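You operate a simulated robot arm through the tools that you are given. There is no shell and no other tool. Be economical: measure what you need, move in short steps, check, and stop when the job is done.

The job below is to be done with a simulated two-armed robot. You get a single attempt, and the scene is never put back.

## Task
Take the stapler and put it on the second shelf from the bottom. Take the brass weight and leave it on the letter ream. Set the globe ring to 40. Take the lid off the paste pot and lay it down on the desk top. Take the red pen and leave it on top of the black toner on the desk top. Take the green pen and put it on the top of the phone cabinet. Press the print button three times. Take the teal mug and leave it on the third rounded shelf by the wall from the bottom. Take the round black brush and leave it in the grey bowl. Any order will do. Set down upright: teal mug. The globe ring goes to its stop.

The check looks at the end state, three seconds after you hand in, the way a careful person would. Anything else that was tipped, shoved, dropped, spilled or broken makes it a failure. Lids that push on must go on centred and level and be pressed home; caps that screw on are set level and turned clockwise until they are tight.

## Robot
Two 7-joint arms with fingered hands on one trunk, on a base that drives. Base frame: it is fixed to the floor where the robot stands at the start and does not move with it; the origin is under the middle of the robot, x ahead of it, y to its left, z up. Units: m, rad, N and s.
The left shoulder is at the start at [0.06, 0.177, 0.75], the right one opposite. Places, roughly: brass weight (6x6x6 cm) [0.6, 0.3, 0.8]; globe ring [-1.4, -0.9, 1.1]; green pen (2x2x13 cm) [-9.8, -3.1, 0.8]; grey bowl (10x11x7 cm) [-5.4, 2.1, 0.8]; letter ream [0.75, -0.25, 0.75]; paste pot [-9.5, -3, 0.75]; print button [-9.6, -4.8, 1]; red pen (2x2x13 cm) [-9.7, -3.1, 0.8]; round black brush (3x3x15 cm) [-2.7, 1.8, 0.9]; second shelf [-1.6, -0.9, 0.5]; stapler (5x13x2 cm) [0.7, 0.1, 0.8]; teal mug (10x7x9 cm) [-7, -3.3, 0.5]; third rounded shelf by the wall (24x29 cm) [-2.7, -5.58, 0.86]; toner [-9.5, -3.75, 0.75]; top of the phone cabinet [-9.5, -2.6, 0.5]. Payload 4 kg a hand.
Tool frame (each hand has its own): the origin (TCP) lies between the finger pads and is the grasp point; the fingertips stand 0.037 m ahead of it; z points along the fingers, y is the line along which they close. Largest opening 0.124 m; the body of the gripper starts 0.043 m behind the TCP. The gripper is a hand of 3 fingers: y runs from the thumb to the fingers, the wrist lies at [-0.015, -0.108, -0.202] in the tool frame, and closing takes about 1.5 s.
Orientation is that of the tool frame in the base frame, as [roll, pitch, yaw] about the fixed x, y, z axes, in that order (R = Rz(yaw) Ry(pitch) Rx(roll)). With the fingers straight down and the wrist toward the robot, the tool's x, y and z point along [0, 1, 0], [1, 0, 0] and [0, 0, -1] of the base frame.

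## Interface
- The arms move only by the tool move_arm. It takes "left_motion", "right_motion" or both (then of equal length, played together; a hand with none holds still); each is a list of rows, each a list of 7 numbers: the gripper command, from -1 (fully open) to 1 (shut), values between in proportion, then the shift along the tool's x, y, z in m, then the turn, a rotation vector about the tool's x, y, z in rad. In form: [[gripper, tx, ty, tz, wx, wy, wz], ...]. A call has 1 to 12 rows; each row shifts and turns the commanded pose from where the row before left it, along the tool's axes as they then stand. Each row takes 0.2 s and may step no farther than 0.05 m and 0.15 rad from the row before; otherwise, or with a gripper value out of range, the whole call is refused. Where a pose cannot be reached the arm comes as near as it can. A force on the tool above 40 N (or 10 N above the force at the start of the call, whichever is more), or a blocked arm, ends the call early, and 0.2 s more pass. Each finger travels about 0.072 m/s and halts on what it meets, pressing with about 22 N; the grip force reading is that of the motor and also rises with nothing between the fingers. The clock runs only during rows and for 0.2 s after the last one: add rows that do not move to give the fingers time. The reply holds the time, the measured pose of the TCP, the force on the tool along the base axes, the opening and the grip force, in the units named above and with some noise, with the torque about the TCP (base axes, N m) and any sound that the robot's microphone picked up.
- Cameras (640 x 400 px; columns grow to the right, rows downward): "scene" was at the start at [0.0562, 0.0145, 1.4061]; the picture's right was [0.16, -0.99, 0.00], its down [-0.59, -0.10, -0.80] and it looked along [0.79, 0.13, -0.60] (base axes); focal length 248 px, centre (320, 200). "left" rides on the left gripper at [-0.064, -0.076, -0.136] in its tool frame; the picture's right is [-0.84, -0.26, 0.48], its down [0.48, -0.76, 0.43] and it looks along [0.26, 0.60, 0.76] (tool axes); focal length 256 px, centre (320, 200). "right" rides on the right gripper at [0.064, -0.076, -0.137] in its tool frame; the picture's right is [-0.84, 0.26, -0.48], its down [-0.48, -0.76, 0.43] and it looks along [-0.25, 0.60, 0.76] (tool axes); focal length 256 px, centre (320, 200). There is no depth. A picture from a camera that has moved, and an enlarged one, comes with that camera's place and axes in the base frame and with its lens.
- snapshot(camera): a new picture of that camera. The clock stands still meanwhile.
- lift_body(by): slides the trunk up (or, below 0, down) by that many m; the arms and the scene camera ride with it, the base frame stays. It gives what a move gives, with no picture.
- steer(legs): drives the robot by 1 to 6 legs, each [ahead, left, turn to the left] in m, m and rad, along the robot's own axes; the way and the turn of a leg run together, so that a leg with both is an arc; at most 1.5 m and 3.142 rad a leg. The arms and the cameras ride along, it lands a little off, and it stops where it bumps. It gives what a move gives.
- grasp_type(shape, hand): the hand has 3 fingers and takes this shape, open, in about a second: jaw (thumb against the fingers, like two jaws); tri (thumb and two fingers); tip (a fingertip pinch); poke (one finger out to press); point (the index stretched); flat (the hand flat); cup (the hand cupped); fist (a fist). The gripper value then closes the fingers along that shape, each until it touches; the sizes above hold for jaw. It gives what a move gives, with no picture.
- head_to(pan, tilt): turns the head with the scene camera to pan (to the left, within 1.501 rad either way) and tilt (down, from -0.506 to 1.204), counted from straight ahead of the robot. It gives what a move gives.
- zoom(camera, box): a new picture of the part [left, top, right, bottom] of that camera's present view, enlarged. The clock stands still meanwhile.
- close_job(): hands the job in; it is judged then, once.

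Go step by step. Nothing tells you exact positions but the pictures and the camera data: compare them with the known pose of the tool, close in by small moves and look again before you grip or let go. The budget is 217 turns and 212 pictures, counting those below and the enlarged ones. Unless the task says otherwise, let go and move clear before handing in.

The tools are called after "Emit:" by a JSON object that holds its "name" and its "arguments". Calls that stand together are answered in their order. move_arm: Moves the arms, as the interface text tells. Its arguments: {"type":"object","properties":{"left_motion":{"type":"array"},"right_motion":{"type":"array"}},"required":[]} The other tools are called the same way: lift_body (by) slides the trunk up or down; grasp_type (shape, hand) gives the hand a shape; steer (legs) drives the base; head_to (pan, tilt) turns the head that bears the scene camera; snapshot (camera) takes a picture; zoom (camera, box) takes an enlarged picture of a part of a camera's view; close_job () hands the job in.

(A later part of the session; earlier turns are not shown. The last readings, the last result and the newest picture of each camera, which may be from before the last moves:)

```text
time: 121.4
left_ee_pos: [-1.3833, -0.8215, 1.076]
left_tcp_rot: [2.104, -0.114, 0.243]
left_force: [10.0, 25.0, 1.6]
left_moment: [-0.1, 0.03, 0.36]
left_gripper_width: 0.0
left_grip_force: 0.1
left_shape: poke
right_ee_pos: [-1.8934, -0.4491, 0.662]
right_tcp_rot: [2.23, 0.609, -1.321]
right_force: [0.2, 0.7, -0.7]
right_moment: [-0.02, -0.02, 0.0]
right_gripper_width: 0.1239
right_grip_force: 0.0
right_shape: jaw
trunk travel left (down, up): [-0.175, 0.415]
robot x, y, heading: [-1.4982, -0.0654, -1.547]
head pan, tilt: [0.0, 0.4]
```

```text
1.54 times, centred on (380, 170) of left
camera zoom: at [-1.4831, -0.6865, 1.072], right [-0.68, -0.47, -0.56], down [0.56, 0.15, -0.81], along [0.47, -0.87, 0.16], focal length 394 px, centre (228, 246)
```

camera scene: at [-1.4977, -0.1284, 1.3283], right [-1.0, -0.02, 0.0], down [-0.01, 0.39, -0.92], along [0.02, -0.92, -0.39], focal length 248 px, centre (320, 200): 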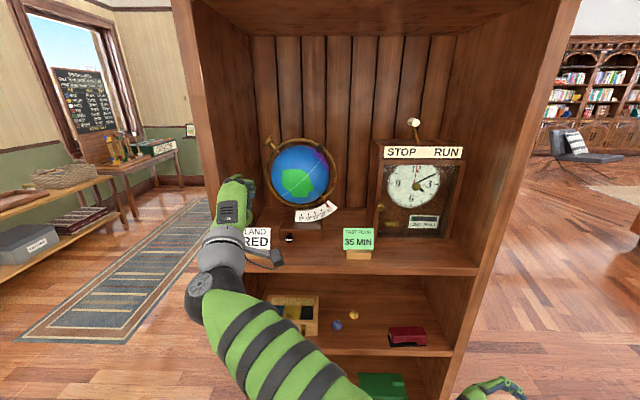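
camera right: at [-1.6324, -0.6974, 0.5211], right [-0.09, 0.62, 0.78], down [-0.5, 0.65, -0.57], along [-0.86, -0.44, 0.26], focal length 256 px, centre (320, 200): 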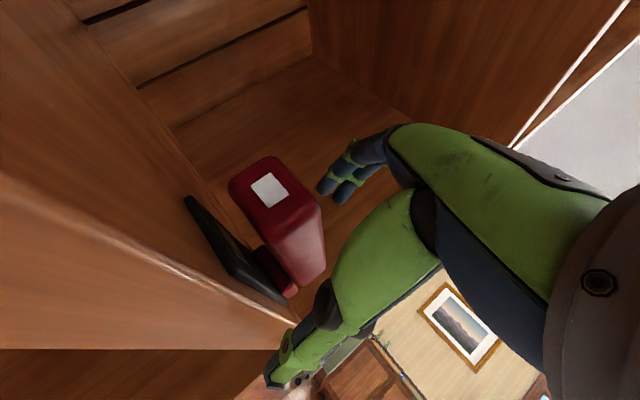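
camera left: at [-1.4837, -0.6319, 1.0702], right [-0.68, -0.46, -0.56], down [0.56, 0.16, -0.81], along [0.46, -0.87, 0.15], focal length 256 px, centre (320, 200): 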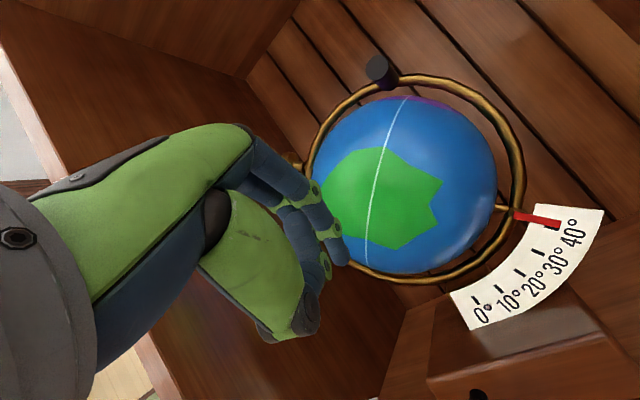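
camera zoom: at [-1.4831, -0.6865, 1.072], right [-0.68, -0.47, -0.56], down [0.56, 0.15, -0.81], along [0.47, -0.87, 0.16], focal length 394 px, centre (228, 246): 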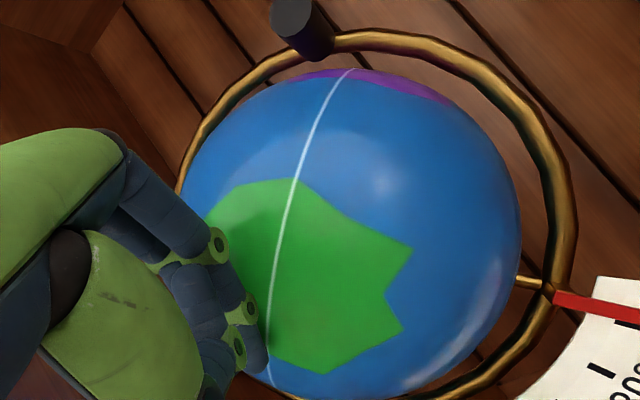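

That presses harder than needed (25 N), so I ease off 4 mm and drag along the equator direction.

Emit:
{"name": "move_arm", "arguments": {"left_motion": [[-1, 0.001, -0.0021, -0.0033, 0, 0, 0], [-1, -0.0057, 0.0034, -0.0083, 0, 0, 0], [-1, -0.006, 0.004, -0.0074, 0, 0, 0], [-1, -0.0062, 0.0045, -0.0065, 0, 0, 0], [-1, -0.0065, 0.005, -0.0057, 0, 0, 0], [-1, 0, 0, 0, 0, 0, 0]]}}

Emit:
{"name": "snapshot", "arguments": {"camera": "left"}}

Emit:
{"name": "zoom", "arguments": {"camera": "scene", "box": [240, 120, 360, 260]}}

```text
time: 122.8
left_ee_pos: [-1.4162, -0.8114, 1.1002]
left_tcp_rot: [2.107, -0.118, 0.244]
left_force: [0.8, 25.1, 2.9]
left_moment: [0.34, -0.03, 0.11]
left_gripper_width: 0.0
left_grip_force: 0.0
left_shape: poke
right_ee_pos: [-1.8901, -0.4521, 0.6631]
right_tcp_rot: [2.235, 0.602, -1.309]
right_force: [0.3, 0.1, 0.9]
right_moment: [0.03, 0.0, 0.02]
right_gripper_width: 0.1243
right_grip_force: 0.2
right_shape: jaw
trunk travel left (down, up): [-0.175, 0.415]
robot x, y, heading: [-1.4984, -0.0635, -1.548]
head pan, tilt: [0.0, 0.4]
```

```text
129 pictures are left
camera left: at [-1.5152, -0.6746, 1.0972], right [-0.68, -0.46, -0.56], down [0.56, 0.15, -0.81], along [0.46, -0.87, 0.15], focal length 256 px, centre (320, 200)
```

left: 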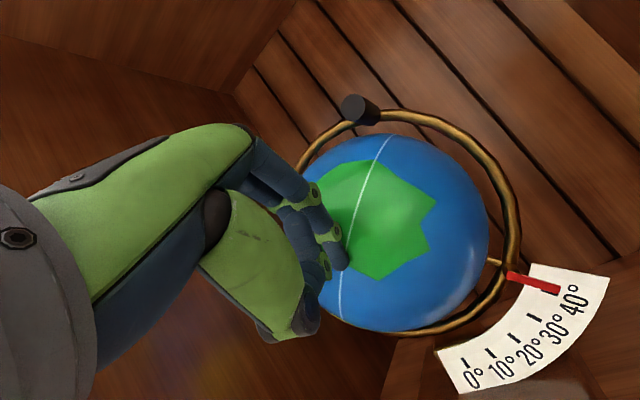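

```text
2.86 times, centred on (300, 190) of scene
camera zoom: at [-1.4977, -0.1257, 1.3284], right [-1.0, -0.02, 0.0], down [-0.01, 0.39, -0.92], along [0.02, -0.92, -0.39], focal length 709 px, centre (377, 229)
```

zoom: 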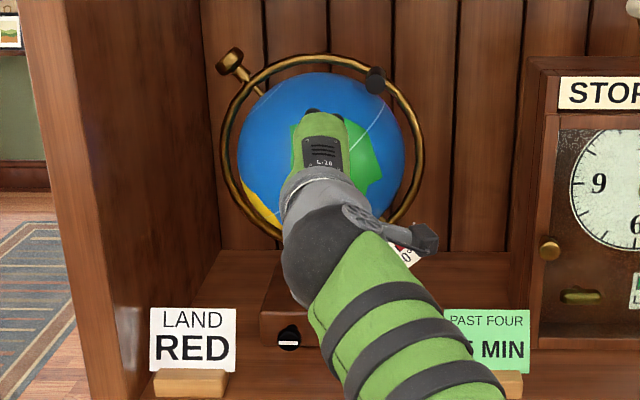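

The globe turns with the finger; yellow reappears at left. Continuing the drag.

Emit:
{"name": "move_arm", "arguments": {"left_motion": [[-1, -0.0067, 0.0056, -0.0049, 0, 0, 0], [-1, -0.007, 0.0061, -0.0041, 0, 0, 0], [-1, -0.0072, 0.0066, -0.0032, 0, 0, 0], [-1, 0, 0, 0, 0, 0, 0]]}}

Emit:
{"name": "zoom", "arguments": {"camera": "scene", "box": [240, 120, 360, 260]}}

```text
time: 123.8
left_ee_pos: [-1.4379, -0.8145, 1.1223]
left_tcp_rot: [2.105, -0.118, 0.244]
left_force: [-4.2, 29.2, 8.7]
left_moment: [0.33, 0.04, 0.1]
left_gripper_width: 0.0002
left_grip_force: 0.1
left_shape: poke
right_ee_pos: [-1.8904, -0.451, 0.6628]
right_tcp_rot: [2.235, 0.603, -1.307]
right_force: [0.1, 0.2, -0.9]
right_moment: [0.04, 0.01, 0.01]
right_gripper_width: 0.1238
right_grip_force: 0.0
right_shape: jaw
trunk travel left (down, up): [-0.175, 0.415]
robot x, y, heading: [-1.501, -0.0699, -1.55]
head pan, tilt: [0.0, 0.4]
```

```text
2.86 times, centred on (300, 190) of scene
camera zoom: at [-1.4983, -0.1248, 1.3285], right [-1.0, -0.02, 0.0], down [-0.01, 0.39, -0.92], along [0.02, -0.92, -0.39], focal length 709 px, centre (377, 229)
```

zoom: 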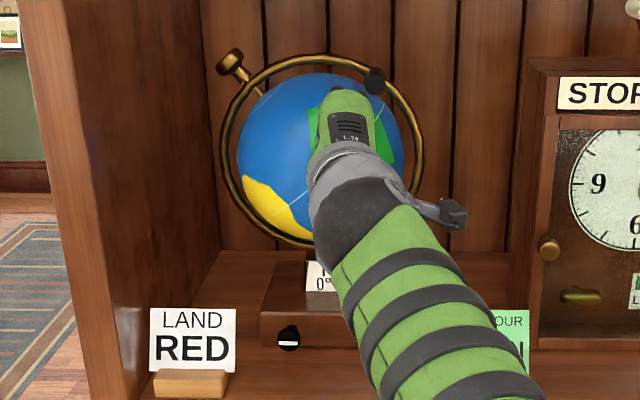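

Almost restored, about 7° short. One more centimetre, then withdraw and compare.

Emit:
{"name": "move_arm", "arguments": {"left_motion": [[-1, -0.0078, 0.0076, -0.0022, 0, 0, 0], [-1, 0, 0, 0, 0, 0, 0], [-1, 0.0073, -0.0156, -0.0246, 0, 0, 0], [-1, 0.0073, -0.0156, -0.0246, 0, 0, 0], [-1, 0.0073, -0.0156, -0.0246, 0, 0, 0], [-1, 0.0273, -0.0156, -0.0246, 0, 0, 0], [-1, 0.0273, -0.0156, -0.0246, 0, 0, 0], [-1, 0.03, 0, -0.0246, 0, 0, 0], [-1, 0, 0, 0, 0, 0, 0]]}}

Emit:
{"name": "snapshot", "arguments": {"camera": "scene"}}

Emit:
{"name": "zoom", "arguments": {"camera": "scene", "box": [240, 120, 360, 260]}}

```text
time: 125.5
left_ee_pos: [-1.3007, -0.6853, 1.1017]
left_tcp_rot: [2.169, -0.143, 0.418]
left_force: [0.9, 0.1, 0.3]
left_moment: [0.02, -0.01, 0.03]
left_gripper_width: 0.0003
left_grip_force: 0.0
left_shape: poke
right_ee_pos: [-1.8894, -0.4524, 0.6617]
right_tcp_rot: [2.234, 0.605, -1.31]
right_force: [0.3, -0.2, 0.0]
right_moment: [0.02, -0.02, 0.01]
right_gripper_width: 0.1238
right_grip_force: 0.0
right_shape: jaw
trunk travel left (down, up): [-0.175, 0.415]
robot x, y, heading: [-1.5001, -0.067, -1.545]
head pan, tilt: [0.0, 0.4]
stopped in row 8 (left hand): the arm was blocked; the commanded pose is now the measured one
```

```text
126 pictures are left
camera scene: at [-1.4982, -0.1284, 1.3283], right [-1.0, -0.02, 0.0], down [-0.01, 0.39, -0.92], along [0.02, -0.92, -0.39], focal length 248 px, centre (320, 200)
```

scene: 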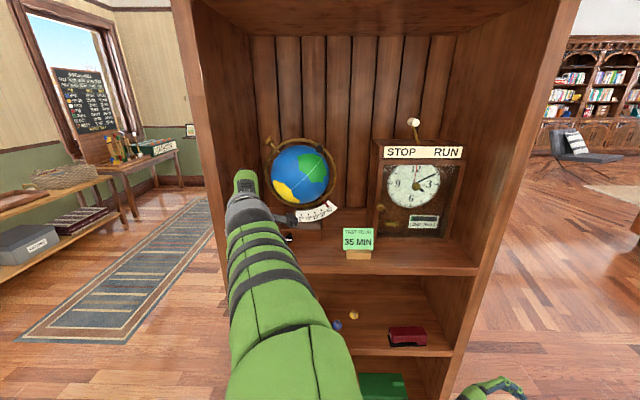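

```text
2.86 times, centred on (300, 190) of scene
camera zoom: at [-1.4982, -0.1284, 1.3283], right [-1.0, -0.02, 0.0], down [-0.01, 0.39, -0.92], along [0.02, -0.92, -0.39], focal length 709 px, centre (377, 229)
```

zoom: 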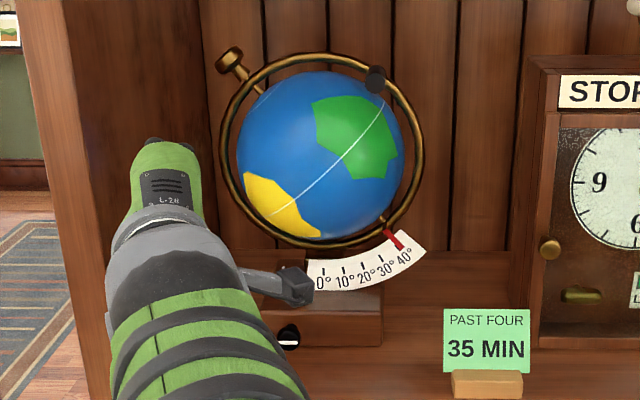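

The globe is back to its former facing and the ring reads 40. Now I back away and re-pose both arms for driving toward the brush.

Emit:
{"name": "steer", "arguments": {"legs": [[-0.5, 0, 0]]}}

Emit:
{"name": "move_arm", "arguments": {"left_motion": [[-1, 0, 0, 0, 0.14, 0, 0], [-1, 0, 0, 0, 0.14, 0, 0], [-1, 0, 0, 0, 0.14, 0, 0], [-1, 0, 0, 0, 0.14, 0, 0], [-1, 0, 0, 0, 0.14, 0, 0], [-1, 0, 0, 0, 0.14, 0, 0], [-1, 0, 0, 0, 0.13, 0, 0], [-1, 0, 0, 0, 0, 0, 0.13], [-1, 0, 0, 0, 0, 0, 0.13], [-1, 0, 0, 0, 0, 0, 0.13], [-1, 0, 0, 0, 0, 0, 0]], "right_motion": [[-1, 0.03, 0.03, 0, 0, 0, 0], [-1, 0.03, 0.03, 0, 0, 0, 0], [-1, 0.03, 0.03, 0, 0, 0, 0], [-1, 0, 0, 0, 0.0906, 0, -0.0932], [-1, 0, 0, 0, 0.0906, 0, -0.0932], [-1, 0, 0, 0, 0.0906, 0, -0.0932], [-1, 0, 0, 0, 0.0906, 0, -0.0932], [-1, 0, 0, 0, 0.0906, 0, -0.0932], [-1, 0, 0, 0, 0.0906, 0, -0.0932], [-1, 0, 0, 0, 0.0906, 0, -0.0932], [-1, 0, 0, 0, 0, 0, 0]]}}

Emit:
{"name": "grasp_type", "arguments": {"hand": "left", "shape": "jaw"}}

```text
time: 128.5
left_ee_pos: [-1.3113, -0.1898, 1.1034]
left_tcp_rot: [2.167, -0.143, 0.42]
left_force: [0.7, 0.3, 0.0]
left_moment: [0.03, 0.0, 0.01]
left_gripper_width: 0.0001
left_grip_force: 0.0
left_shape: poke
right_ee_pos: [-1.901, 0.0418, 0.6623]
right_tcp_rot: [2.237, 0.607, -1.305]
right_force: [0.8, -0.3, -0.3]
right_moment: [0.0, 0.03, -0.02]
right_gripper_width: 0.1239
right_grip_force: 0.1
right_shape: jaw
trunk travel left (down, up): [-0.175, 0.415]
robot x, y, heading: [-1.5143, 0.429, -1.545]
head pan, tilt: [0.0, 0.4]
```

```text
time: 130.9
left_ee_pos: [-1.3111, -0.1898, 1.1025]
left_tcp_rot: [-3.089, -0.136, 0.02]
left_force: [0.2, -0.2, 0.8]
left_moment: [-0.02, 0.01, 0.02]
left_gripper_width: 0.0002
left_grip_force: 0.0
left_shape: poke
right_ee_pos: [-1.9248, -0.0831, 0.6692]
right_tcp_rot: [-2.84, 0.811, -0.492]
right_force: [0.0, -0.3, 0.4]
right_moment: [-0.02, -0.03, -0.03]
right_gripper_width: 0.1239
right_grip_force: 0.2
right_shape: jaw
trunk travel left (down, up): [-0.175, 0.415]
robot x, y, heading: [-1.5091, 0.4285, -1.546]
head pan, tilt: [0.0, 0.4]
```

```text
time: 131.8
left_ee_pos: [-1.3113, -0.189, 1.1021]
left_tcp_rot: [-3.091, -0.135, 0.022]
left_force: [0.4, 0.4, 0.9]
left_moment: [-0.01, 0.02, -0.04]
left_gripper_width: 0.124
left_grip_force: 0.1
left_shape: jaw
right_ee_pos: [-1.9258, -0.0834, 0.6689]
right_tcp_rot: [-2.841, 0.812, -0.492]
right_force: [-0.6, -0.2, 0.4]
right_moment: [-0.01, -0.02, 0.0]
right_gripper_width: 0.1239
right_grip_force: 0.1
right_shape: jaw
trunk travel left (down, up): [-0.175, 0.415]
robot x, y, heading: [-1.5138, 0.4279, -1.546]
head pan, tilt: [0.0, 0.4]
```

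Straightening the right hand, then turning toward the brush's place to look.

Emit:
{"name": "move_arm", "arguments": {"right_motion": [[-1, 0, 0, -0.03, 0, 0.135, 0], [-1, 0, 0, -0.03, 0, 0.135, 0], [-1, 0, 0, -0.03, 0, 0.135, 0], [-1, 0, 0, -0.03, 0, 0.135, 0], [-1, 0, 0, -0.03, 0, 0.135, 0], [-1, 0, 0, -0.03, 0, 0.135, 0], [-1, 0, 0, -0.02, 0, 0, -0.128], [-1, 0, 0, -0.02, 0, 0, -0.128], [-1, 0, 0, 0, 0, 0, -0.128], [-1, 0, 0, 0, 0, 0, -0.128], [-1, 0, 0, 0, 0, 0, 0]], "left_motion": [[-1, 0, 0, 0, 0, -0.135, 0], [-1, 0, 0, 0, 0, 0, 0], [-1, 0, 0, 0, 0, 0, 0], [-1, 0, 0, 0, 0, 0, 0], [-1, 0, 0, 0, 0, 0, 0], [-1, 0, 0, 0, 0, 0, 0], [-1, 0, 0, 0, 0, 0, 0], [-1, 0, 0, 0, 0, 0, 0], [-1, 0, 0, 0, 0, 0, 0], [-1, 0, 0, 0, 0, 0, 0], [-1, 0, 0, 0, 0, 0, 0]]}}

Emit:
{"name": "steer", "arguments": {"legs": [[0, 0, -2.45]]}}

Emit:
{"name": "snapshot", "arguments": {"camera": "scene"}}

```text
time: 134.2
left_ee_pos: [-1.3121, -0.1898, 1.1026]
left_tcp_rot: [-3.09, 0.0, 0.03]
left_force: [0.4, 0.2, -0.1]
left_moment: [-0.04, 0.01, 0.0]
left_gripper_width: 0.1238
left_grip_force: 0.1
left_shape: jaw
right_ee_pos: [-1.8869, -0.169, 0.8604]
right_tcp_rot: [-2.95, -0.079, -0.207]
right_force: [-0.1, 0.6, 0.1]
right_moment: [-0.03, -0.03, 0.0]
right_gripper_width: 0.1238
right_grip_force: 0.1
right_shape: jaw
trunk travel left (down, up): [-0.175, 0.415]
robot x, y, heading: [-1.5107, 0.4313, -1.547]
head pan, tilt: [0.0, 0.4]
```

```text
time: 140.3
left_ee_pos: [-2.0614, 0.7766, 1.1022]
left_tcp_rot: [-3.09, 0.002, -2.418]
left_force: [-0.1, 0.3, 0.0]
left_moment: [0.03, 0.0, 0.02]
left_gripper_width: 0.124
left_grip_force: 0.1
left_shape: jaw
right_ee_pos: [-1.6063, 1.1289, 0.8592]
right_tcp_rot: [-2.951, -0.08, -2.652]
right_force: [0.4, -0.6, 0.1]
right_moment: [-0.02, -0.02, 0.02]
right_gripper_width: 0.1237
right_grip_force: 0.1
right_shape: jaw
trunk travel left (down, up): [-0.175, 0.415]
robot x, y, heading: [-1.5161, 0.4275, 2.287]
head pan, tilt: [0.0, 0.4]
```

```text
124 pictures are left
camera scene: at [-1.5525, 0.477, 1.3283], right [0.75, 0.66, 0.0], down [0.26, -0.29, -0.92], along [-0.61, 0.69, -0.39], focal length 248 px, centre (320, 200)
```

scene: 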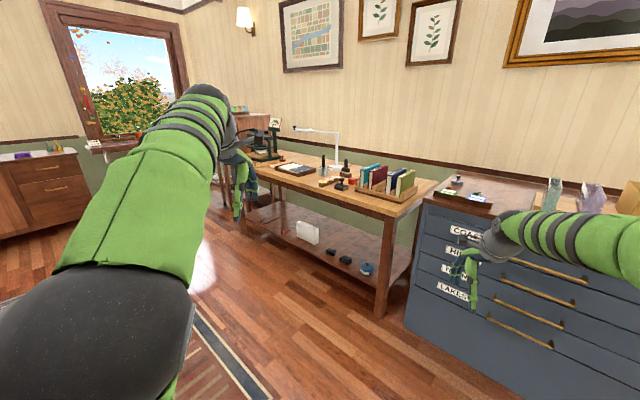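

The work table is ahead; the brush should be near column 321, row 165. Zooming there.

Emit:
{"name": "zoom", "arguments": {"camera": "scene", "box": [260, 110, 440, 220]}}

```text
3.56 times, centred on (350, 165) of scene
camera zoom: at [-1.5525, 0.477, 1.3283], right [0.75, 0.66, 0.0], down [0.26, -0.29, -0.92], along [-0.61, 0.69, -0.39], focal length 883 px, centre (213, 324)
```

zoom: 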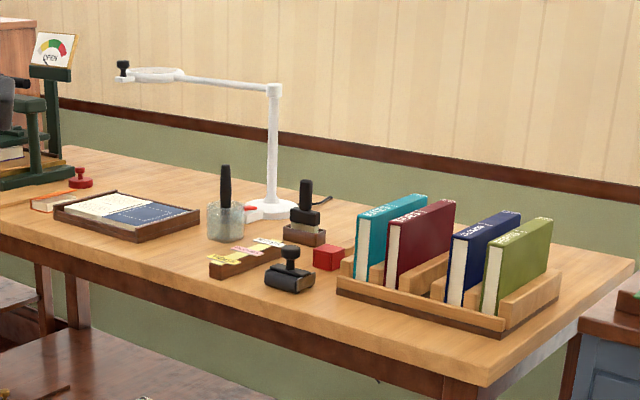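

The round black brush stands in the glass jar at about (-2.70, 1.80). I'll drive in front of it, facing +y.

Emit:
{"name": "steer", "arguments": {"legs": [[0, 0, -0.716], [0, 1.0, 0], [0.45, 0, 0]]}}

Emit:
{"name": "lift_body", "arguments": {"by": 0.15}}

Emit:
{"name": "snapshot", "arguments": {"camera": "scene"}}

Emit:
{"name": "snapshot", "arguments": {"camera": "left"}}

```text
time: 149.7
left_ee_pos: [-2.7121, 1.4904, 1.1027]
left_tcp_rot: [-3.091, 0.003, -3.117]
left_force: [-0.4, 0.3, -0.2]
left_moment: [-0.03, 0.01, 0.0]
left_gripper_width: 0.1239
left_grip_force: 0.1
left_shape: jaw
right_ee_pos: [-2.1371, 1.4669, 0.8585]
right_tcp_rot: [-2.951, -0.078, 2.93]
right_force: [-0.2, -0.2, -0.4]
right_moment: [-0.02, 0.0, -0.02]
right_gripper_width: 0.1242
right_grip_force: 0.1
right_shape: jaw
trunk travel left (down, up): [-0.175, 0.415]
robot x, y, heading: [-2.5176, 0.8713, 1.593]
head pan, tilt: [0.0, 0.4]
```

```text
time: 151.5
left_ee_pos: [-2.7128, 1.4909, 1.2528]
left_tcp_rot: [-3.089, 0.003, -3.116]
left_force: [-0.2, -0.5, -0.4]
left_moment: [0.03, 0.03, 0.04]
left_gripper_width: 0.1238
left_grip_force: 0.0
left_shape: jaw
right_ee_pos: [-2.1372, 1.4667, 1.0073]
right_tcp_rot: [-2.951, -0.079, 2.932]
right_force: [0.3, -0.3, -0.2]
right_moment: [-0.02, -0.01, 0.01]
right_gripper_width: 0.1244
right_grip_force: 0.0
right_shape: jaw
trunk travel left (down, up): [-0.325, 0.265]
robot x, y, heading: [-2.5171, 0.8712, 1.597]
head pan, tilt: [0.0, 0.4]
```

```text
122 pictures are left
camera scene: at [-2.5167, 0.9346, 1.4782], right [1.0, 0.02, 0.0], down [0.01, -0.39, -0.92], along [-0.02, 0.92, -0.39], focal length 248 px, centre (320, 200)
```

scene: 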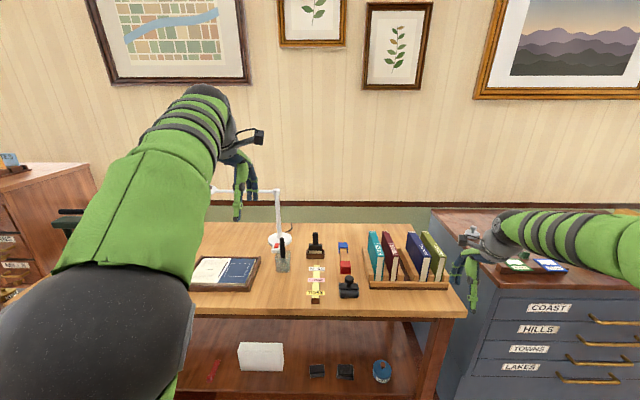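

```text
121 pictures are left
camera left: at [-2.6472, 1.4237, 1.392], right [0.84, -0.26, -0.47], down [-0.46, -0.79, -0.4], along [-0.27, 0.55, -0.79], focal length 256 px, centre (320, 200)
```

left: 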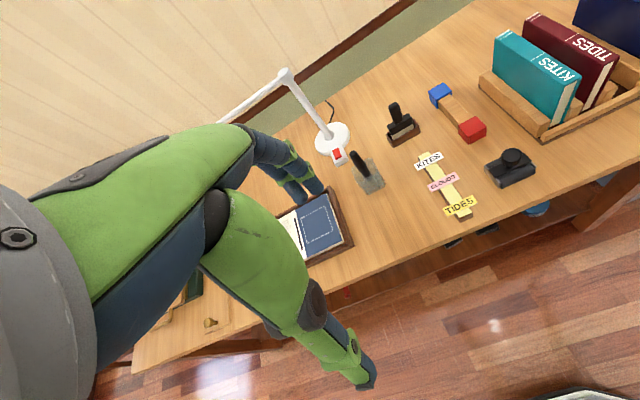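

Brush top at about (-2.697, 1.837, 0.909). Zooming in on it from both cameras to see its lean.

Emit:
{"name": "zoom", "arguments": {"camera": "scene", "box": [240, 180, 360, 300]}}

Emit:
{"name": "zoom", "arguments": {"camera": "left", "box": [260, 100, 460, 240]}}

```text
3.33 times, centred on (300, 240) of scene
camera zoom: at [-2.5167, 0.9346, 1.4782], right [1.0, 0.02, 0.0], down [0.01, -0.39, -0.92], along [-0.02, 0.92, -0.39], focal length 827 px, centre (387, 67)
```

zoom: 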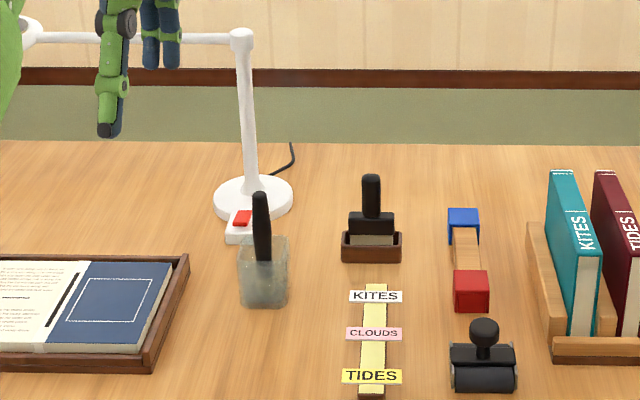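

```text
2.86 times, centred on (360, 170) of left
camera zoom: at [-2.6472, 1.4237, 1.392], right [0.84, -0.26, -0.47], down [-0.46, -0.79, -0.4], along [-0.27, 0.55, -0.79], focal length 731 px, centre (206, 286)
```

zoom: 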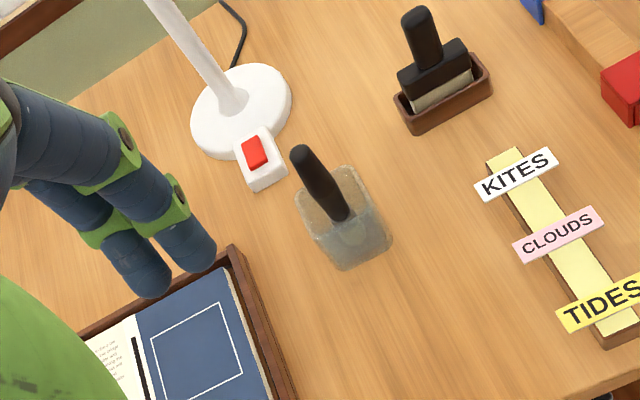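

The brush stands upright: axis at (-2.691, 1.800), top at z of about 0.944, jar rim at 0.848. Moving the left hand above it.

Emit:
{"name": "move_arm", "arguments": {"left_motion": [[-1, -0.0043, 0.044, 0.0125, -0.05, 0, 0], [-1, -0.0043, 0.044, 0.0125, 0, 0, 0], [-1, -0.0043, 0.044, 0.0125, 0, 0, 0], [-1, -0.0043, 0.044, 0.0125, 0, 0, 0], [-1, -0.0043, 0.044, 0.0125, 0, 0, 0], [-1, -0.0043, 0.044, 0.0125, 0, 0, 0], [-1, -0.0043, 0.044, 0.0125, 0, 0, 0], [-1, 0, 0, 0.045, 0, 0, 0], [-1, 0, 0, 0.045, 0, 0, 0], [-1, 0, 0, 0.045, 0, 0, 0], [-1, 0, 0, 0, 0, 0, 0]]}}

Emit:
{"name": "snapshot", "arguments": {"camera": "left"}}

```text
time: 153.9
left_ee_pos: [-2.7027, 1.5999, 1.0869]
left_tcp_rot: [-3.141, 0.0, -3.117]
left_force: [-0.2, 0.2, 0.2]
left_moment: [0.0, -0.02, -0.01]
left_gripper_width: 0.124
left_grip_force: 0.1
left_shape: jaw
left hand out of reach, approached as far as the arm can: row 3, 4, 5, 6, 7
right_ee_pos: [-2.1378, 1.4666, 1.0091]
right_tcp_rot: [-2.95, -0.08, 2.931]
right_force: [0.1, 0.6, 0.1]
right_moment: [0.04, -0.02, 0.0]
right_gripper_width: 0.1238
right_grip_force: 0.0
right_shape: jaw
trunk travel left (down, up): [-0.325, 0.265]
robot x, y, heading: [-2.5156, 0.8714, 1.588]
head pan, tilt: [0.0, 0.4]
```

```text
118 pictures are left
camera left: at [-2.6366, 1.5243, 1.2231], right [0.84, -0.24, -0.48], down [-0.46, -0.77, -0.44], along [-0.27, 0.59, -0.76], focal length 256 px, centre (320, 200)
```

left: 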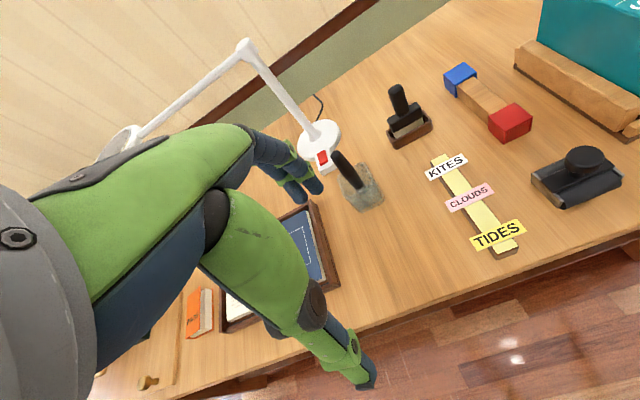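

Reach limit again. I'll pull the right hand up and back, then drive 0.2 m closer.

Emit:
{"name": "move_arm", "arguments": {"right_motion": [[-1, 0, -0.035, -0.025, 0, 0, 0], [-1, 0, -0.035, -0.025, 0, 0, 0], [-1, 0, -0.035, -0.025, 0, 0, 0], [-1, 0, -0.035, -0.025, 0, 0, 0], [-1, 0, 0, 0, 0, 0, 0]]}}

Emit:
{"name": "steer", "arguments": {"legs": [[0.19, 0, 0]]}}

Emit:
{"name": "snapshot", "arguments": {"camera": "left"}}

Emit:
{"name": "snapshot", "arguments": {"camera": "scene"}}

```text
time: 155.1
left_ee_pos: [-2.7027, 1.5982, 1.0872]
left_tcp_rot: [3.141, 0.002, -3.118]
left_force: [-0.1, 0.3, -0.1]
left_moment: [-0.03, -0.01, 0.0]
left_gripper_width: 0.124
left_grip_force: 0.0
left_shape: jaw
right_ee_pos: [-2.1532, 1.3473, 1.1325]
right_tcp_rot: [-2.95, -0.08, 2.928]
right_force: [-0.2, 0.4, -0.6]
right_moment: [0.02, 0.01, -0.01]
right_gripper_width: 0.124
right_grip_force: 0.0
right_shape: jaw
trunk travel left (down, up): [-0.325, 0.265]
robot x, y, heading: [-2.5186, 0.8718, 1.589]
head pan, tilt: [0.0, 0.4]
```

```text
time: 156.7
left_ee_pos: [-2.706, 1.7938, 1.0863]
left_tcp_rot: [-3.14, 0.002, -3.117]
left_force: [0.2, -0.4, -0.2]
left_moment: [0.0, 0.02, 0.02]
left_gripper_width: 0.1241
left_grip_force: 0.1
left_shape: jaw
right_ee_pos: [-2.1562, 1.5423, 1.1305]
right_tcp_rot: [-2.95, -0.079, 2.931]
right_force: [0.0, -0.4, -0.6]
right_moment: [0.0, -0.01, 0.02]
right_gripper_width: 0.124
right_grip_force: 0.1
right_shape: jaw
trunk travel left (down, up): [-0.325, 0.265]
robot x, y, heading: [-2.521, 1.0671, 1.587]
head pan, tilt: [0.0, 0.4]
```

```text
117 pictures are left
camera left: at [-2.6397, 1.7191, 1.223], right [0.84, -0.24, -0.48], down [-0.46, -0.77, -0.43], along [-0.27, 0.59, -0.76], focal length 256 px, centre (320, 200)
```

left: 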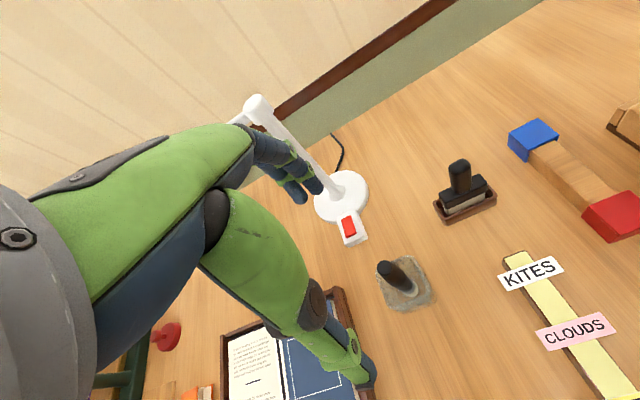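

```text
116 pictures are left
camera scene: at [-2.5204, 1.1292, 1.4782], right [1.0, 0.02, 0.0], down [0.01, -0.39, -0.92], along [-0.02, 0.92, -0.39], focal length 248 px, centre (320, 200)
```

scene: 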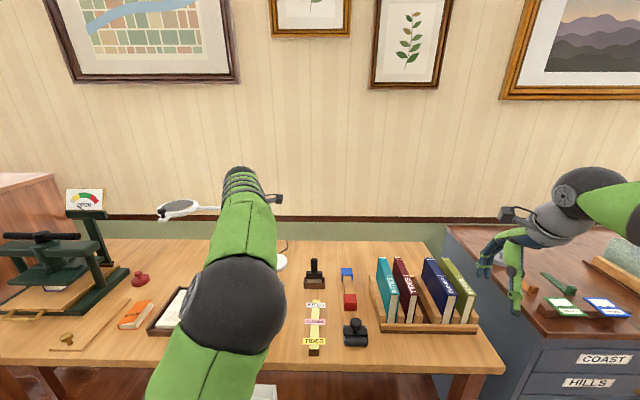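

Brush axis now reads (-2.689, 1.806). Descending around the handle.

Emit:
{"name": "move_arm", "arguments": {"left_motion": [[-1, -0.0085, 0.006, 0.035, 0, 0, 0], [-1, -0.0085, 0.006, 0.035, 0, 0, 0], [-1, 0, 0, 0.035, 0, 0, 0], [-1, 0, 0, 0.035, 0, 0, 0], [-1, 0, 0, 0.034, 0, 0, 0], [-1, 0, 0, 0, 0, 0, 0]]}}

Emit:
{"name": "snapshot", "arguments": {"camera": "left"}}

```text
time: 158.1
left_ee_pos: [-2.688, 1.8062, 0.9128]
left_tcp_rot: [-3.141, 0.002, -3.117]
left_force: [-0.7, -0.7, 0.1]
left_moment: [-0.02, 0.0, -0.03]
left_gripper_width: 0.1241
left_grip_force: 0.1
left_shape: jaw
right_ee_pos: [-2.1556, 1.5407, 1.132]
right_tcp_rot: [-2.952, -0.079, 2.928]
right_force: [-0.5, -0.5, 0.0]
right_moment: [-0.03, 0.0, -0.01]
right_gripper_width: 0.124
right_grip_force: 0.0
right_shape: jaw
trunk travel left (down, up): [-0.325, 0.265]
robot x, y, heading: [-2.5208, 1.0651, 1.592]
head pan, tilt: [0.0, 0.4]
```

```text
115 pictures are left
camera left: at [-2.6223, 1.7309, 1.0488], right [0.84, -0.24, -0.48], down [-0.46, -0.77, -0.43], along [-0.27, 0.59, -0.76], focal length 256 px, centre (320, 200)
```

left: 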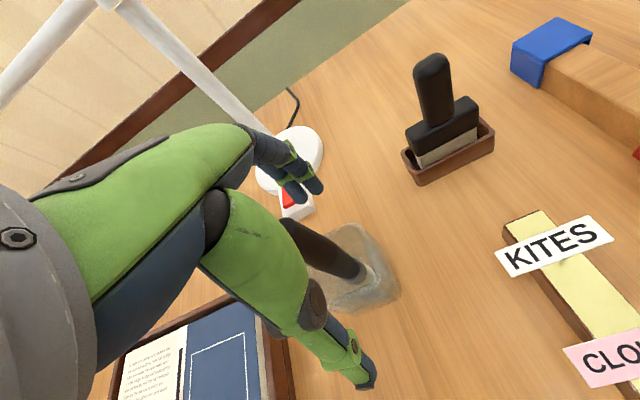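

The handle runs through the grasp point. Closing and then lifting straight up.

Emit:
{"name": "move_arm", "arguments": {"left_motion": [[-0.3, 0, 0, 0, 0, 0, 0], [0.2, 0, 0, 0, 0, 0, 0], [0.6, 0, 0, 0, 0, 0, 0], [1, 0, 0, 0, 0, 0, 0], [1, 0, 0, 0, 0, 0, 0], [1, 0, 0, 0, 0, 0, 0], [1, 0, 0, 0, 0, 0, 0], [1, 0, 0, 0, 0, 0, 0], [1, 0, 0, 0, 0, 0, 0]]}}

Emit:
{"name": "snapshot", "arguments": {"camera": "left"}}

```text
time: 160.1
left_ee_pos: [-2.6885, 1.8061, 0.9141]
left_tcp_rot: [-3.141, 0.002, -3.116]
left_force: [0.6, 4.5, 0.2]
left_moment: [0.59, -0.06, -0.03]
left_gripper_width: 0.0178
left_grip_force: 22.6
left_shape: jaw
right_ee_pos: [-2.1566, 1.5416, 1.1309]
right_tcp_rot: [-2.947, -0.079, 2.928]
right_force: [-0.2, 0.5, 0.7]
right_moment: [0.01, -0.01, 0.01]
right_gripper_width: 0.1239
right_grip_force: 0.0
right_shape: jaw
trunk travel left (down, up): [-0.325, 0.265]
robot x, y, heading: [-2.5233, 1.0641, 1.594]
head pan, tilt: [0.0, 0.4]
```

```text
114 pictures are left
camera left: at [-2.6224, 1.7313, 1.0492], right [0.84, -0.24, -0.48], down [-0.46, -0.77, -0.43], along [-0.27, 0.59, -0.76], focal length 256 px, centre (320, 200)
```

left: 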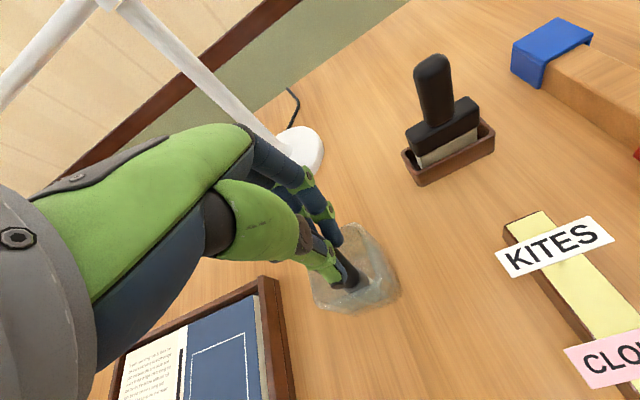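

Held (18 mm). A slight sideways load toward the jar wall, so I shift 4 mm and lift.

Emit:
{"name": "move_arm", "arguments": {"left_motion": [[1, 0, 0.004, 0, 0, 0, 0], [1, 0, 0, -0.01, 0, 0, 0], [1, 0, 0, -0.02, 0, 0, 0], [1, 0, 0, -0.03, 0, 0, 0], [1, 0, 0, -0.04, 0, 0, 0], [1, 0, 0, -0.045, 0, 0, 0], [1, 0, 0, -0.045, 0, 0, 0], [1, 0, 0, 0, 0, 0, 0]]}}

Emit:
{"name": "snapshot", "arguments": {"camera": "left"}}

Emit:
{"name": "snapshot", "arguments": {"camera": "scene"}}

```text
time: 161.9
left_ee_pos: [-2.6874, 1.8084, 1.1056]
left_tcp_rot: [-3.139, 0.003, -3.118]
left_force: [0.5, 0.2, 0.2]
left_moment: [-0.02, 0.01, -0.03]
left_gripper_width: 0.0158
left_grip_force: 21.7
left_shape: jaw
right_ee_pos: [-2.1562, 1.5421, 1.1329]
right_tcp_rot: [-2.95, -0.08, 2.929]
right_force: [-0.2, 0.1, -0.8]
right_moment: [0.0, -0.02, -0.03]
right_gripper_width: 0.1241
right_grip_force: 0.0
right_shape: jaw
trunk travel left (down, up): [-0.325, 0.265]
robot x, y, heading: [-2.5212, 1.0625, 1.59]
head pan, tilt: [0.0, 0.4]
```

```text
113 pictures are left
camera left: at [-2.6223, 1.7343, 1.2407], right [0.84, -0.24, -0.48], down [-0.46, -0.77, -0.43], along [-0.27, 0.59, -0.76], focal length 256 px, centre (320, 200)
```

left: 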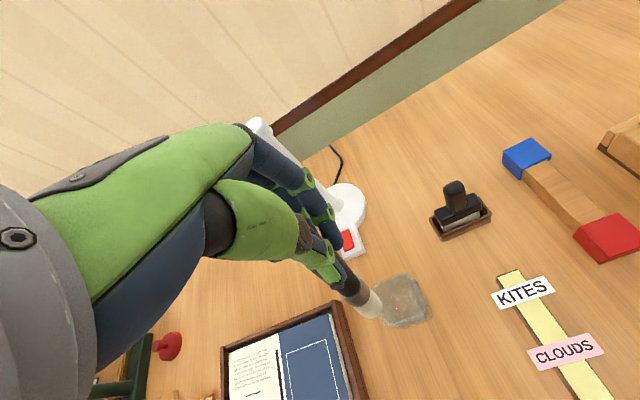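

```text
112 pictures are left
camera scene: at [-2.5204, 1.1284, 1.4783], right [1.0, 0.02, 0.0], down [0.01, -0.39, -0.92], along [-0.02, 0.92, -0.39], focal length 248 px, centre (320, 200)
```

scene: 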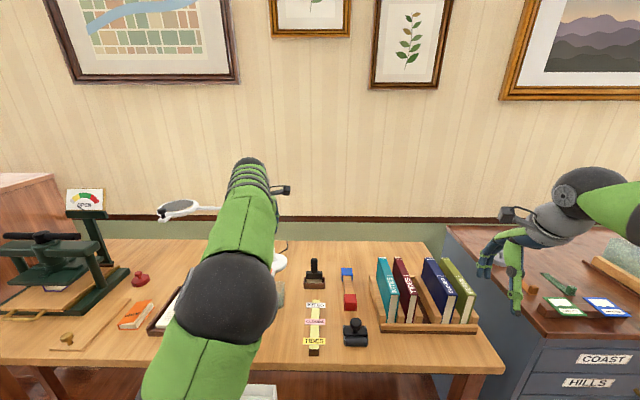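

The brush is out cleanly. Backing away, turning to face -x, and looking for the bowl's location.

Emit:
{"name": "steer", "arguments": {"legs": [[-0.6, 0, 0], [0, 0, 1.25]]}}

Emit:
{"name": "snapshot", "arguments": {"camera": "scene"}}

```text
time: 168.3
left_ee_pos: [-3.2658, 0.5415, 1.103]
left_tcp_rot: [3.139, 0.001, -1.871]
left_force: [0.0, 0.2, -0.6]
left_moment: [0.01, 0.0, 0.01]
left_gripper_width: 0.0151
left_grip_force: 22.2
left_shape: jaw
right_ee_pos: [-2.8446, 0.9612, 1.1323]
right_tcp_rot: [-2.952, -0.078, -2.106]
right_force: [0.6, 0.2, 0.2]
right_moment: [-0.01, -0.01, 0.01]
right_gripper_width: 0.1242
right_grip_force: 0.0
right_shape: jaw
trunk travel left (down, up): [-0.325, 0.265]
robot x, y, heading: [-2.5104, 0.4661, 2.839]
head pan, tilt: [0.0, 0.4]
```

```text
111 pictures are left
camera scene: at [-2.5676, 0.4854, 1.4783], right [0.3, 0.95, 0.0], down [0.37, -0.12, -0.92], along [-0.88, 0.28, -0.39], focal length 248 px, centre (320, 200)
```

scene: 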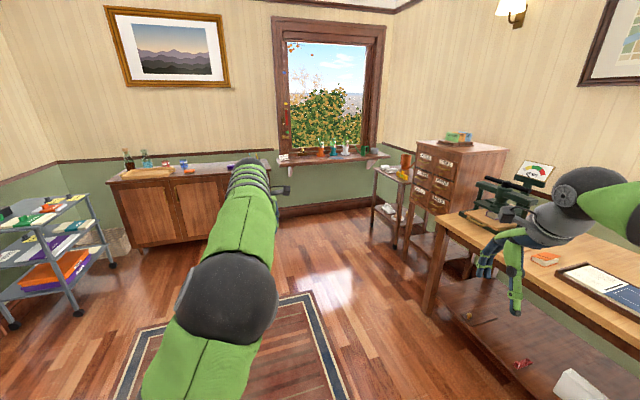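

The bowl should be near pixel (373, 152), on the window sill or the little stand. Zooming there.

Emit:
{"name": "zoom", "arguments": {"camera": "scene", "box": [260, 110, 460, 240]}}

```text
3.08 times, centred on (360, 175) of scene
camera zoom: at [-2.5676, 0.4854, 1.4783], right [0.3, 0.95, 0.0], down [0.37, -0.12, -0.92], along [-0.88, 0.28, -0.39], focal length 764 px, centre (197, 277)
```

zoom: 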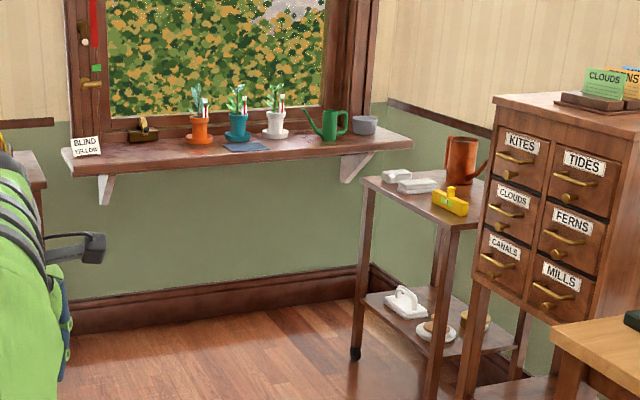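

The grey bowl is at the right end of the window sill, about (-5.4, 2.12). I'll drive most of the way and look again.

Emit:
{"name": "steer", "arguments": {"legs": [[0, 0, -0.07], [1.5, 0, 0], [0.6, 0, 0]]}}

Emit:
{"name": "head_to", "arguments": {"pan": -0.3, "tilt": 0.45}}

Emit:
{"name": "snapshot", "arguments": {"camera": "scene"}}

```text
time: 179.1
left_ee_pos: [-5.1931, 1.3498, 1.1034]
left_tcp_rot: [-3.142, 0.002, -1.938]
left_force: [0.6, 0.2, -0.9]
left_moment: [-0.01, -0.01, 0.02]
left_gripper_width: 0.0153
left_grip_force: 22.1
left_shape: jaw
right_ee_pos: [-4.7438, 1.7405, 1.1323]
right_tcp_rot: [-2.951, -0.08, -2.173]
right_force: [-0.5, 0.3, -1.0]
right_moment: [0.01, 0.0, 0.02]
right_gripper_width: 0.124
right_grip_force: 0.0
right_shape: jaw
trunk travel left (down, up): [-0.325, 0.265]
robot x, y, heading: [-4.4409, 1.2236, 2.773]
head pan, tilt: [0.0, 0.4]
```

```text
time: 179.9
left_ee_pos: [-5.1919, 1.3503, 1.1043]
left_tcp_rot: [3.141, 0.002, -1.936]
left_force: [-0.6, 0.0, 0.5]
left_moment: [0.02, -0.01, 0.02]
left_gripper_width: 0.0152
left_grip_force: 21.8
left_shape: jaw
right_ee_pos: [-4.7444, 1.7395, 1.1322]
right_tcp_rot: [-2.951, -0.08, -2.174]
right_force: [1.0, 0.2, -0.2]
right_moment: [-0.02, -0.02, 0.04]
right_gripper_width: 0.1241
right_grip_force: 0.2
right_shape: jaw
trunk travel left (down, up): [-0.325, 0.265]
robot x, y, heading: [-4.4432, 1.2252, 2.768]
head pan, tilt: [-0.3, 0.45]
```

```text
109 pictures are left
camera scene: at [-4.4846, 1.2704, 1.4736], right [0.62, 0.78, 0.0], down [0.34, -0.27, -0.9], along [-0.71, 0.56, -0.44], focal length 248 px, centre (320, 200)
```

scene: 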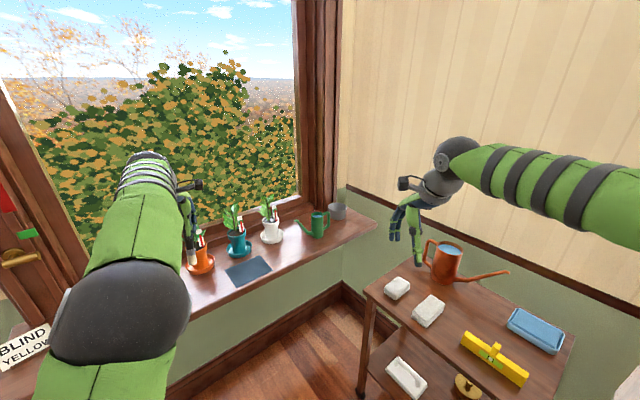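

The bowl is confirmed at (-5.40, 2.114), z of about 0.8. I'll turn partly, then move in on an arc that keeps the hands clear of the plants and the stand.

Emit:
{"name": "steer", "arguments": {"legs": [[0, 0, -0.4], [0.36, 0.27, -0.42]]}}

Emit:
{"name": "head_to", "arguments": {"pan": 0.2, "tilt": 0.6}}

Emit:
{"name": "snapshot", "arguments": {"camera": "scene"}}

Emit:
{"name": "snapshot", "arguments": {"camera": "left"}}

```text
time: 184.0
left_ee_pos: [-5.2836, 1.9975, 1.1059]
left_tcp_rot: [-3.141, 0.0, -2.753]
left_force: [0.4, 0.1, -0.8]
left_moment: [-0.02, -0.02, 0.04]
left_gripper_width: 0.0153
left_grip_force: 21.9
left_shape: jaw
right_ee_pos: [-4.6916, 1.9381, 1.1327]
right_tcp_rot: [-2.952, -0.081, -2.99]
right_force: [-0.1, -0.2, -0.1]
right_moment: [-0.01, -0.03, 0.0]
right_gripper_width: 0.1237
right_grip_force: 0.0
right_shape: jaw
trunk travel left (down, up): [-0.325, 0.265]
robot x, y, heading: [-4.8637, 1.3642, 1.955]
head pan, tilt: [-0.3, 0.45]
stopped in leg 2: the robot was blocked; the commanded pose is now the measured one
```

```text
time: 184.9
left_ee_pos: [-5.2823, 1.9966, 1.1053]
left_tcp_rot: [3.141, 0.0, -2.753]
left_force: [0.7, 0.5, -1.1]
left_moment: [0.03, 0.0, -0.02]
left_gripper_width: 0.0154
left_grip_force: 21.7
left_shape: jaw
right_ee_pos: [-4.6919, 1.9373, 1.1332]
right_tcp_rot: [-2.952, -0.083, -2.989]
right_force: [-0.2, -0.2, -0.1]
right_moment: [-0.01, 0.02, -0.01]
right_gripper_width: 0.124
right_grip_force: 0.0
right_shape: jaw
trunk travel left (down, up): [-0.325, 0.265]
robot x, y, heading: [-4.8658, 1.3654, 1.953]
head pan, tilt: [0.201, 0.6]
```

```text
108 pictures are left
camera scene: at [-4.8974, 1.4092, 1.4602], right [0.83, 0.55, 0.0], down [0.31, -0.47, -0.83], along [-0.46, 0.69, -0.56], focal length 248 px, centre (320, 200)
```

scene: 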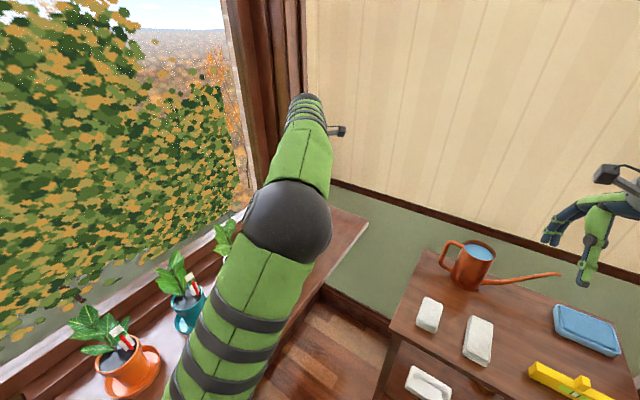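

```text
107 pictures are left
camera left: at [-5.1951, 1.9511, 1.2418], right [0.87, 0.08, -0.48], down [-0.16, -0.89, -0.44], along [-0.46, 0.46, -0.76], focal length 256 px, centre (320, 200)
```

left: 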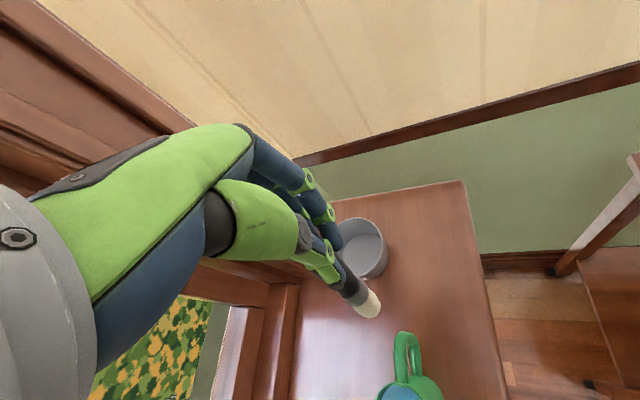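

The bowl's rim centre is about (-5.343, 2.08, 0.84); the brush tip hangs near (-5.287, 1.973). Moving over the bowl and partly down.

Emit:
{"name": "move_arm", "arguments": {"left_motion": [[1, 0.004, 0.041, 0, 0, 0, 0], [1, 0.004, 0.041, 0, 0, 0, 0], [1, 0.004, 0.041, 0, 0, 0, 0], [1, 0, 0, 0.03, 0, 0, 0], [1, 0, 0, 0.03, 0, 0, 0], [1, 0, 0, 0.03, 0, 0, 0], [1, 0, 0, 0, 0, 0, 0]]}}

Emit:
{"name": "snapshot", "arguments": {"camera": "left"}}

```text
time: 186.5
left_ee_pos: [-5.2947, 2.0159, 1.017]
left_tcp_rot: [3.139, 0.0, -2.754]
left_force: [0.1, -0.2, 0.0]
left_moment: [0.0, 0.03, 0.04]
left_gripper_width: 0.0144
left_grip_force: 21.8
left_shape: jaw
left hand out of reach, approached as far as the arm can: row 1, 2, 3
right_ee_pos: [-4.6918, 1.9371, 1.1321]
right_tcp_rot: [-2.951, -0.082, -2.99]
right_force: [0.1, 0.8, 0.1]
right_moment: [0.0, 0.02, 0.01]
right_gripper_width: 0.124
right_grip_force: 0.1
right_shape: jaw
trunk travel left (down, up): [-0.325, 0.265]
robot x, y, heading: [-4.8607, 1.3626, 1.958]
head pan, tilt: [0.201, 0.6]
```

```text
106 pictures are left
camera left: at [-5.2064, 1.9701, 1.1527], right [0.87, 0.08, -0.48], down [-0.16, -0.89, -0.44], along [-0.46, 0.46, -0.76], focal length 256 px, centre (320, 200)
```

left: 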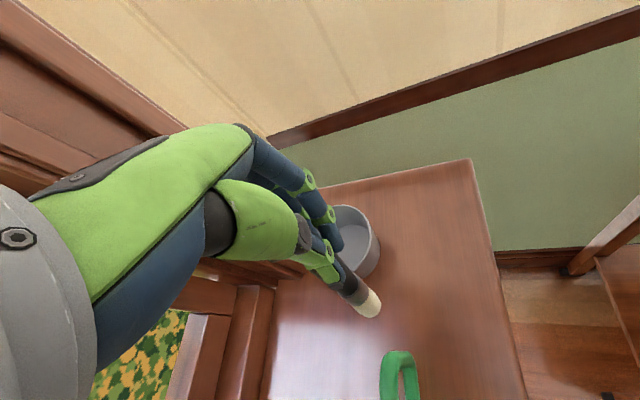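

The arm can't stretch further from this shoulder height. Raising the trunk gives it more reach.

Emit:
{"name": "lift_body", "arguments": {"by": 0.2}}

Emit:
{"name": "move_arm", "arguments": {"left_motion": [[1, 0.004, 0.02, 0.03, 0, 0, 0], [1, 0.004, 0.02, 0.03, 0, 0, 0], [1, 0.004, 0.02, 0.03, 0, 0, 0], [1, 0, 0.02, 0.03, 0, 0, 0], [1, 0, 0.02, 0.03, 0, 0, 0], [1, 0, 0, 0.02, 0, 0, 0], [1, 0, 0, 0, 0, 0, 0]]}}

Emit:
{"name": "snapshot", "arguments": {"camera": "left"}}

```text
time: 188.7
left_ee_pos: [-5.2969, 2.017, 1.2159]
left_tcp_rot: [3.141, 0.002, -2.753]
left_force: [0.5, -0.5, 0.2]
left_moment: [0.01, -0.01, -0.02]
left_gripper_width: 0.0149
left_grip_force: 21.9
left_shape: jaw
right_ee_pos: [-4.6953, 1.9389, 1.3326]
right_tcp_rot: [-2.951, -0.082, -2.989]
right_force: [1.1, 0.1, -0.3]
right_moment: [-0.02, 0.01, -0.02]
right_gripper_width: 0.1242
right_grip_force: 0.1
right_shape: jaw
trunk travel left (down, up): [-0.525, 0.065]
robot x, y, heading: [-4.8629, 1.3684, 1.954]
head pan, tilt: [0.201, 0.6]
```

```text
time: 190.3
left_ee_pos: [-5.2885, 2.0426, 1.1268]
left_tcp_rot: [-3.14, 0.003, -2.754]
left_force: [0.5, 0.1, -0.9]
left_moment: [0.02, -0.02, -0.01]
left_gripper_width: 0.0143
left_grip_force: 21.6
left_shape: jaw
left hand out of reach, approached as far as the arm can: row 1, 2, 3, 4, 5
right_ee_pos: [-4.6948, 1.9384, 1.3326]
right_tcp_rot: [-2.952, -0.08, -2.989]
right_force: [0.1, 1.0, 0.7]
right_moment: [0.01, -0.02, 0.03]
right_gripper_width: 0.124
right_grip_force: 0.0
right_shape: jaw
trunk travel left (down, up): [-0.525, 0.065]
robot x, y, heading: [-4.8631, 1.3652, 1.954]
head pan, tilt: [0.201, 0.6]
```

```text
105 pictures are left
camera left: at [-5.2, 1.9955, 1.263], right [0.87, 0.08, -0.48], down [-0.16, -0.89, -0.44], along [-0.46, 0.46, -0.76], focal length 256 px, centre (320, 200)
```

left: 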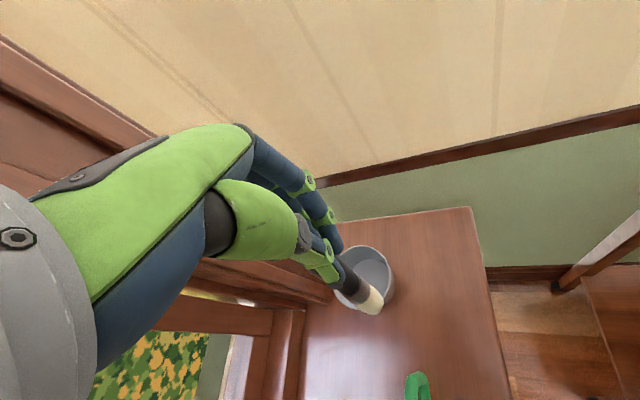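

The base was stopped by the sill edge on its left; I can still go ahead along +y. Driving 12 cm that way.

Emit:
{"name": "steer", "arguments": {"legs": [[0.115, -0.0625, 0]]}}

Emit:
{"name": "snapshot", "arguments": {"camera": "left"}}

```text
time: 191.6
left_ee_pos: [-5.2737, 2.1751, 1.126]
left_tcp_rot: [-3.139, 0.0, -2.755]
left_force: [0.7, 0.7, -0.8]
left_moment: [0.0, 0.01, -0.01]
left_gripper_width: 0.0146
left_grip_force: 21.7
left_shape: jaw
right_ee_pos: [-4.6811, 2.0738, 1.3316]
right_tcp_rot: [-2.949, -0.08, -2.989]
right_force: [0.2, 0.5, -0.2]
right_moment: [0.0, -0.02, -0.01]
right_gripper_width: 0.124
right_grip_force: 0.1
right_shape: jaw
trunk travel left (down, up): [-0.525, 0.065]
robot x, y, heading: [-4.8475, 1.4945, 1.957]
head pan, tilt: [0.201, 0.6]
```

```text
104 pictures are left
camera left: at [-5.1861, 2.1293, 1.2621], right [0.87, 0.08, -0.48], down [-0.16, -0.89, -0.43], along [-0.46, 0.46, -0.76], focal length 256 px, centre (320, 200)
```

left: 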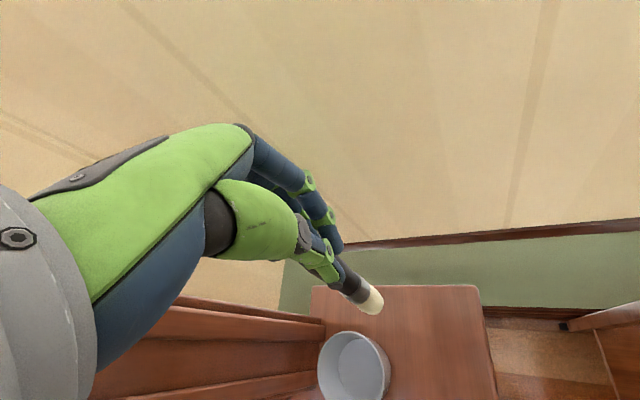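

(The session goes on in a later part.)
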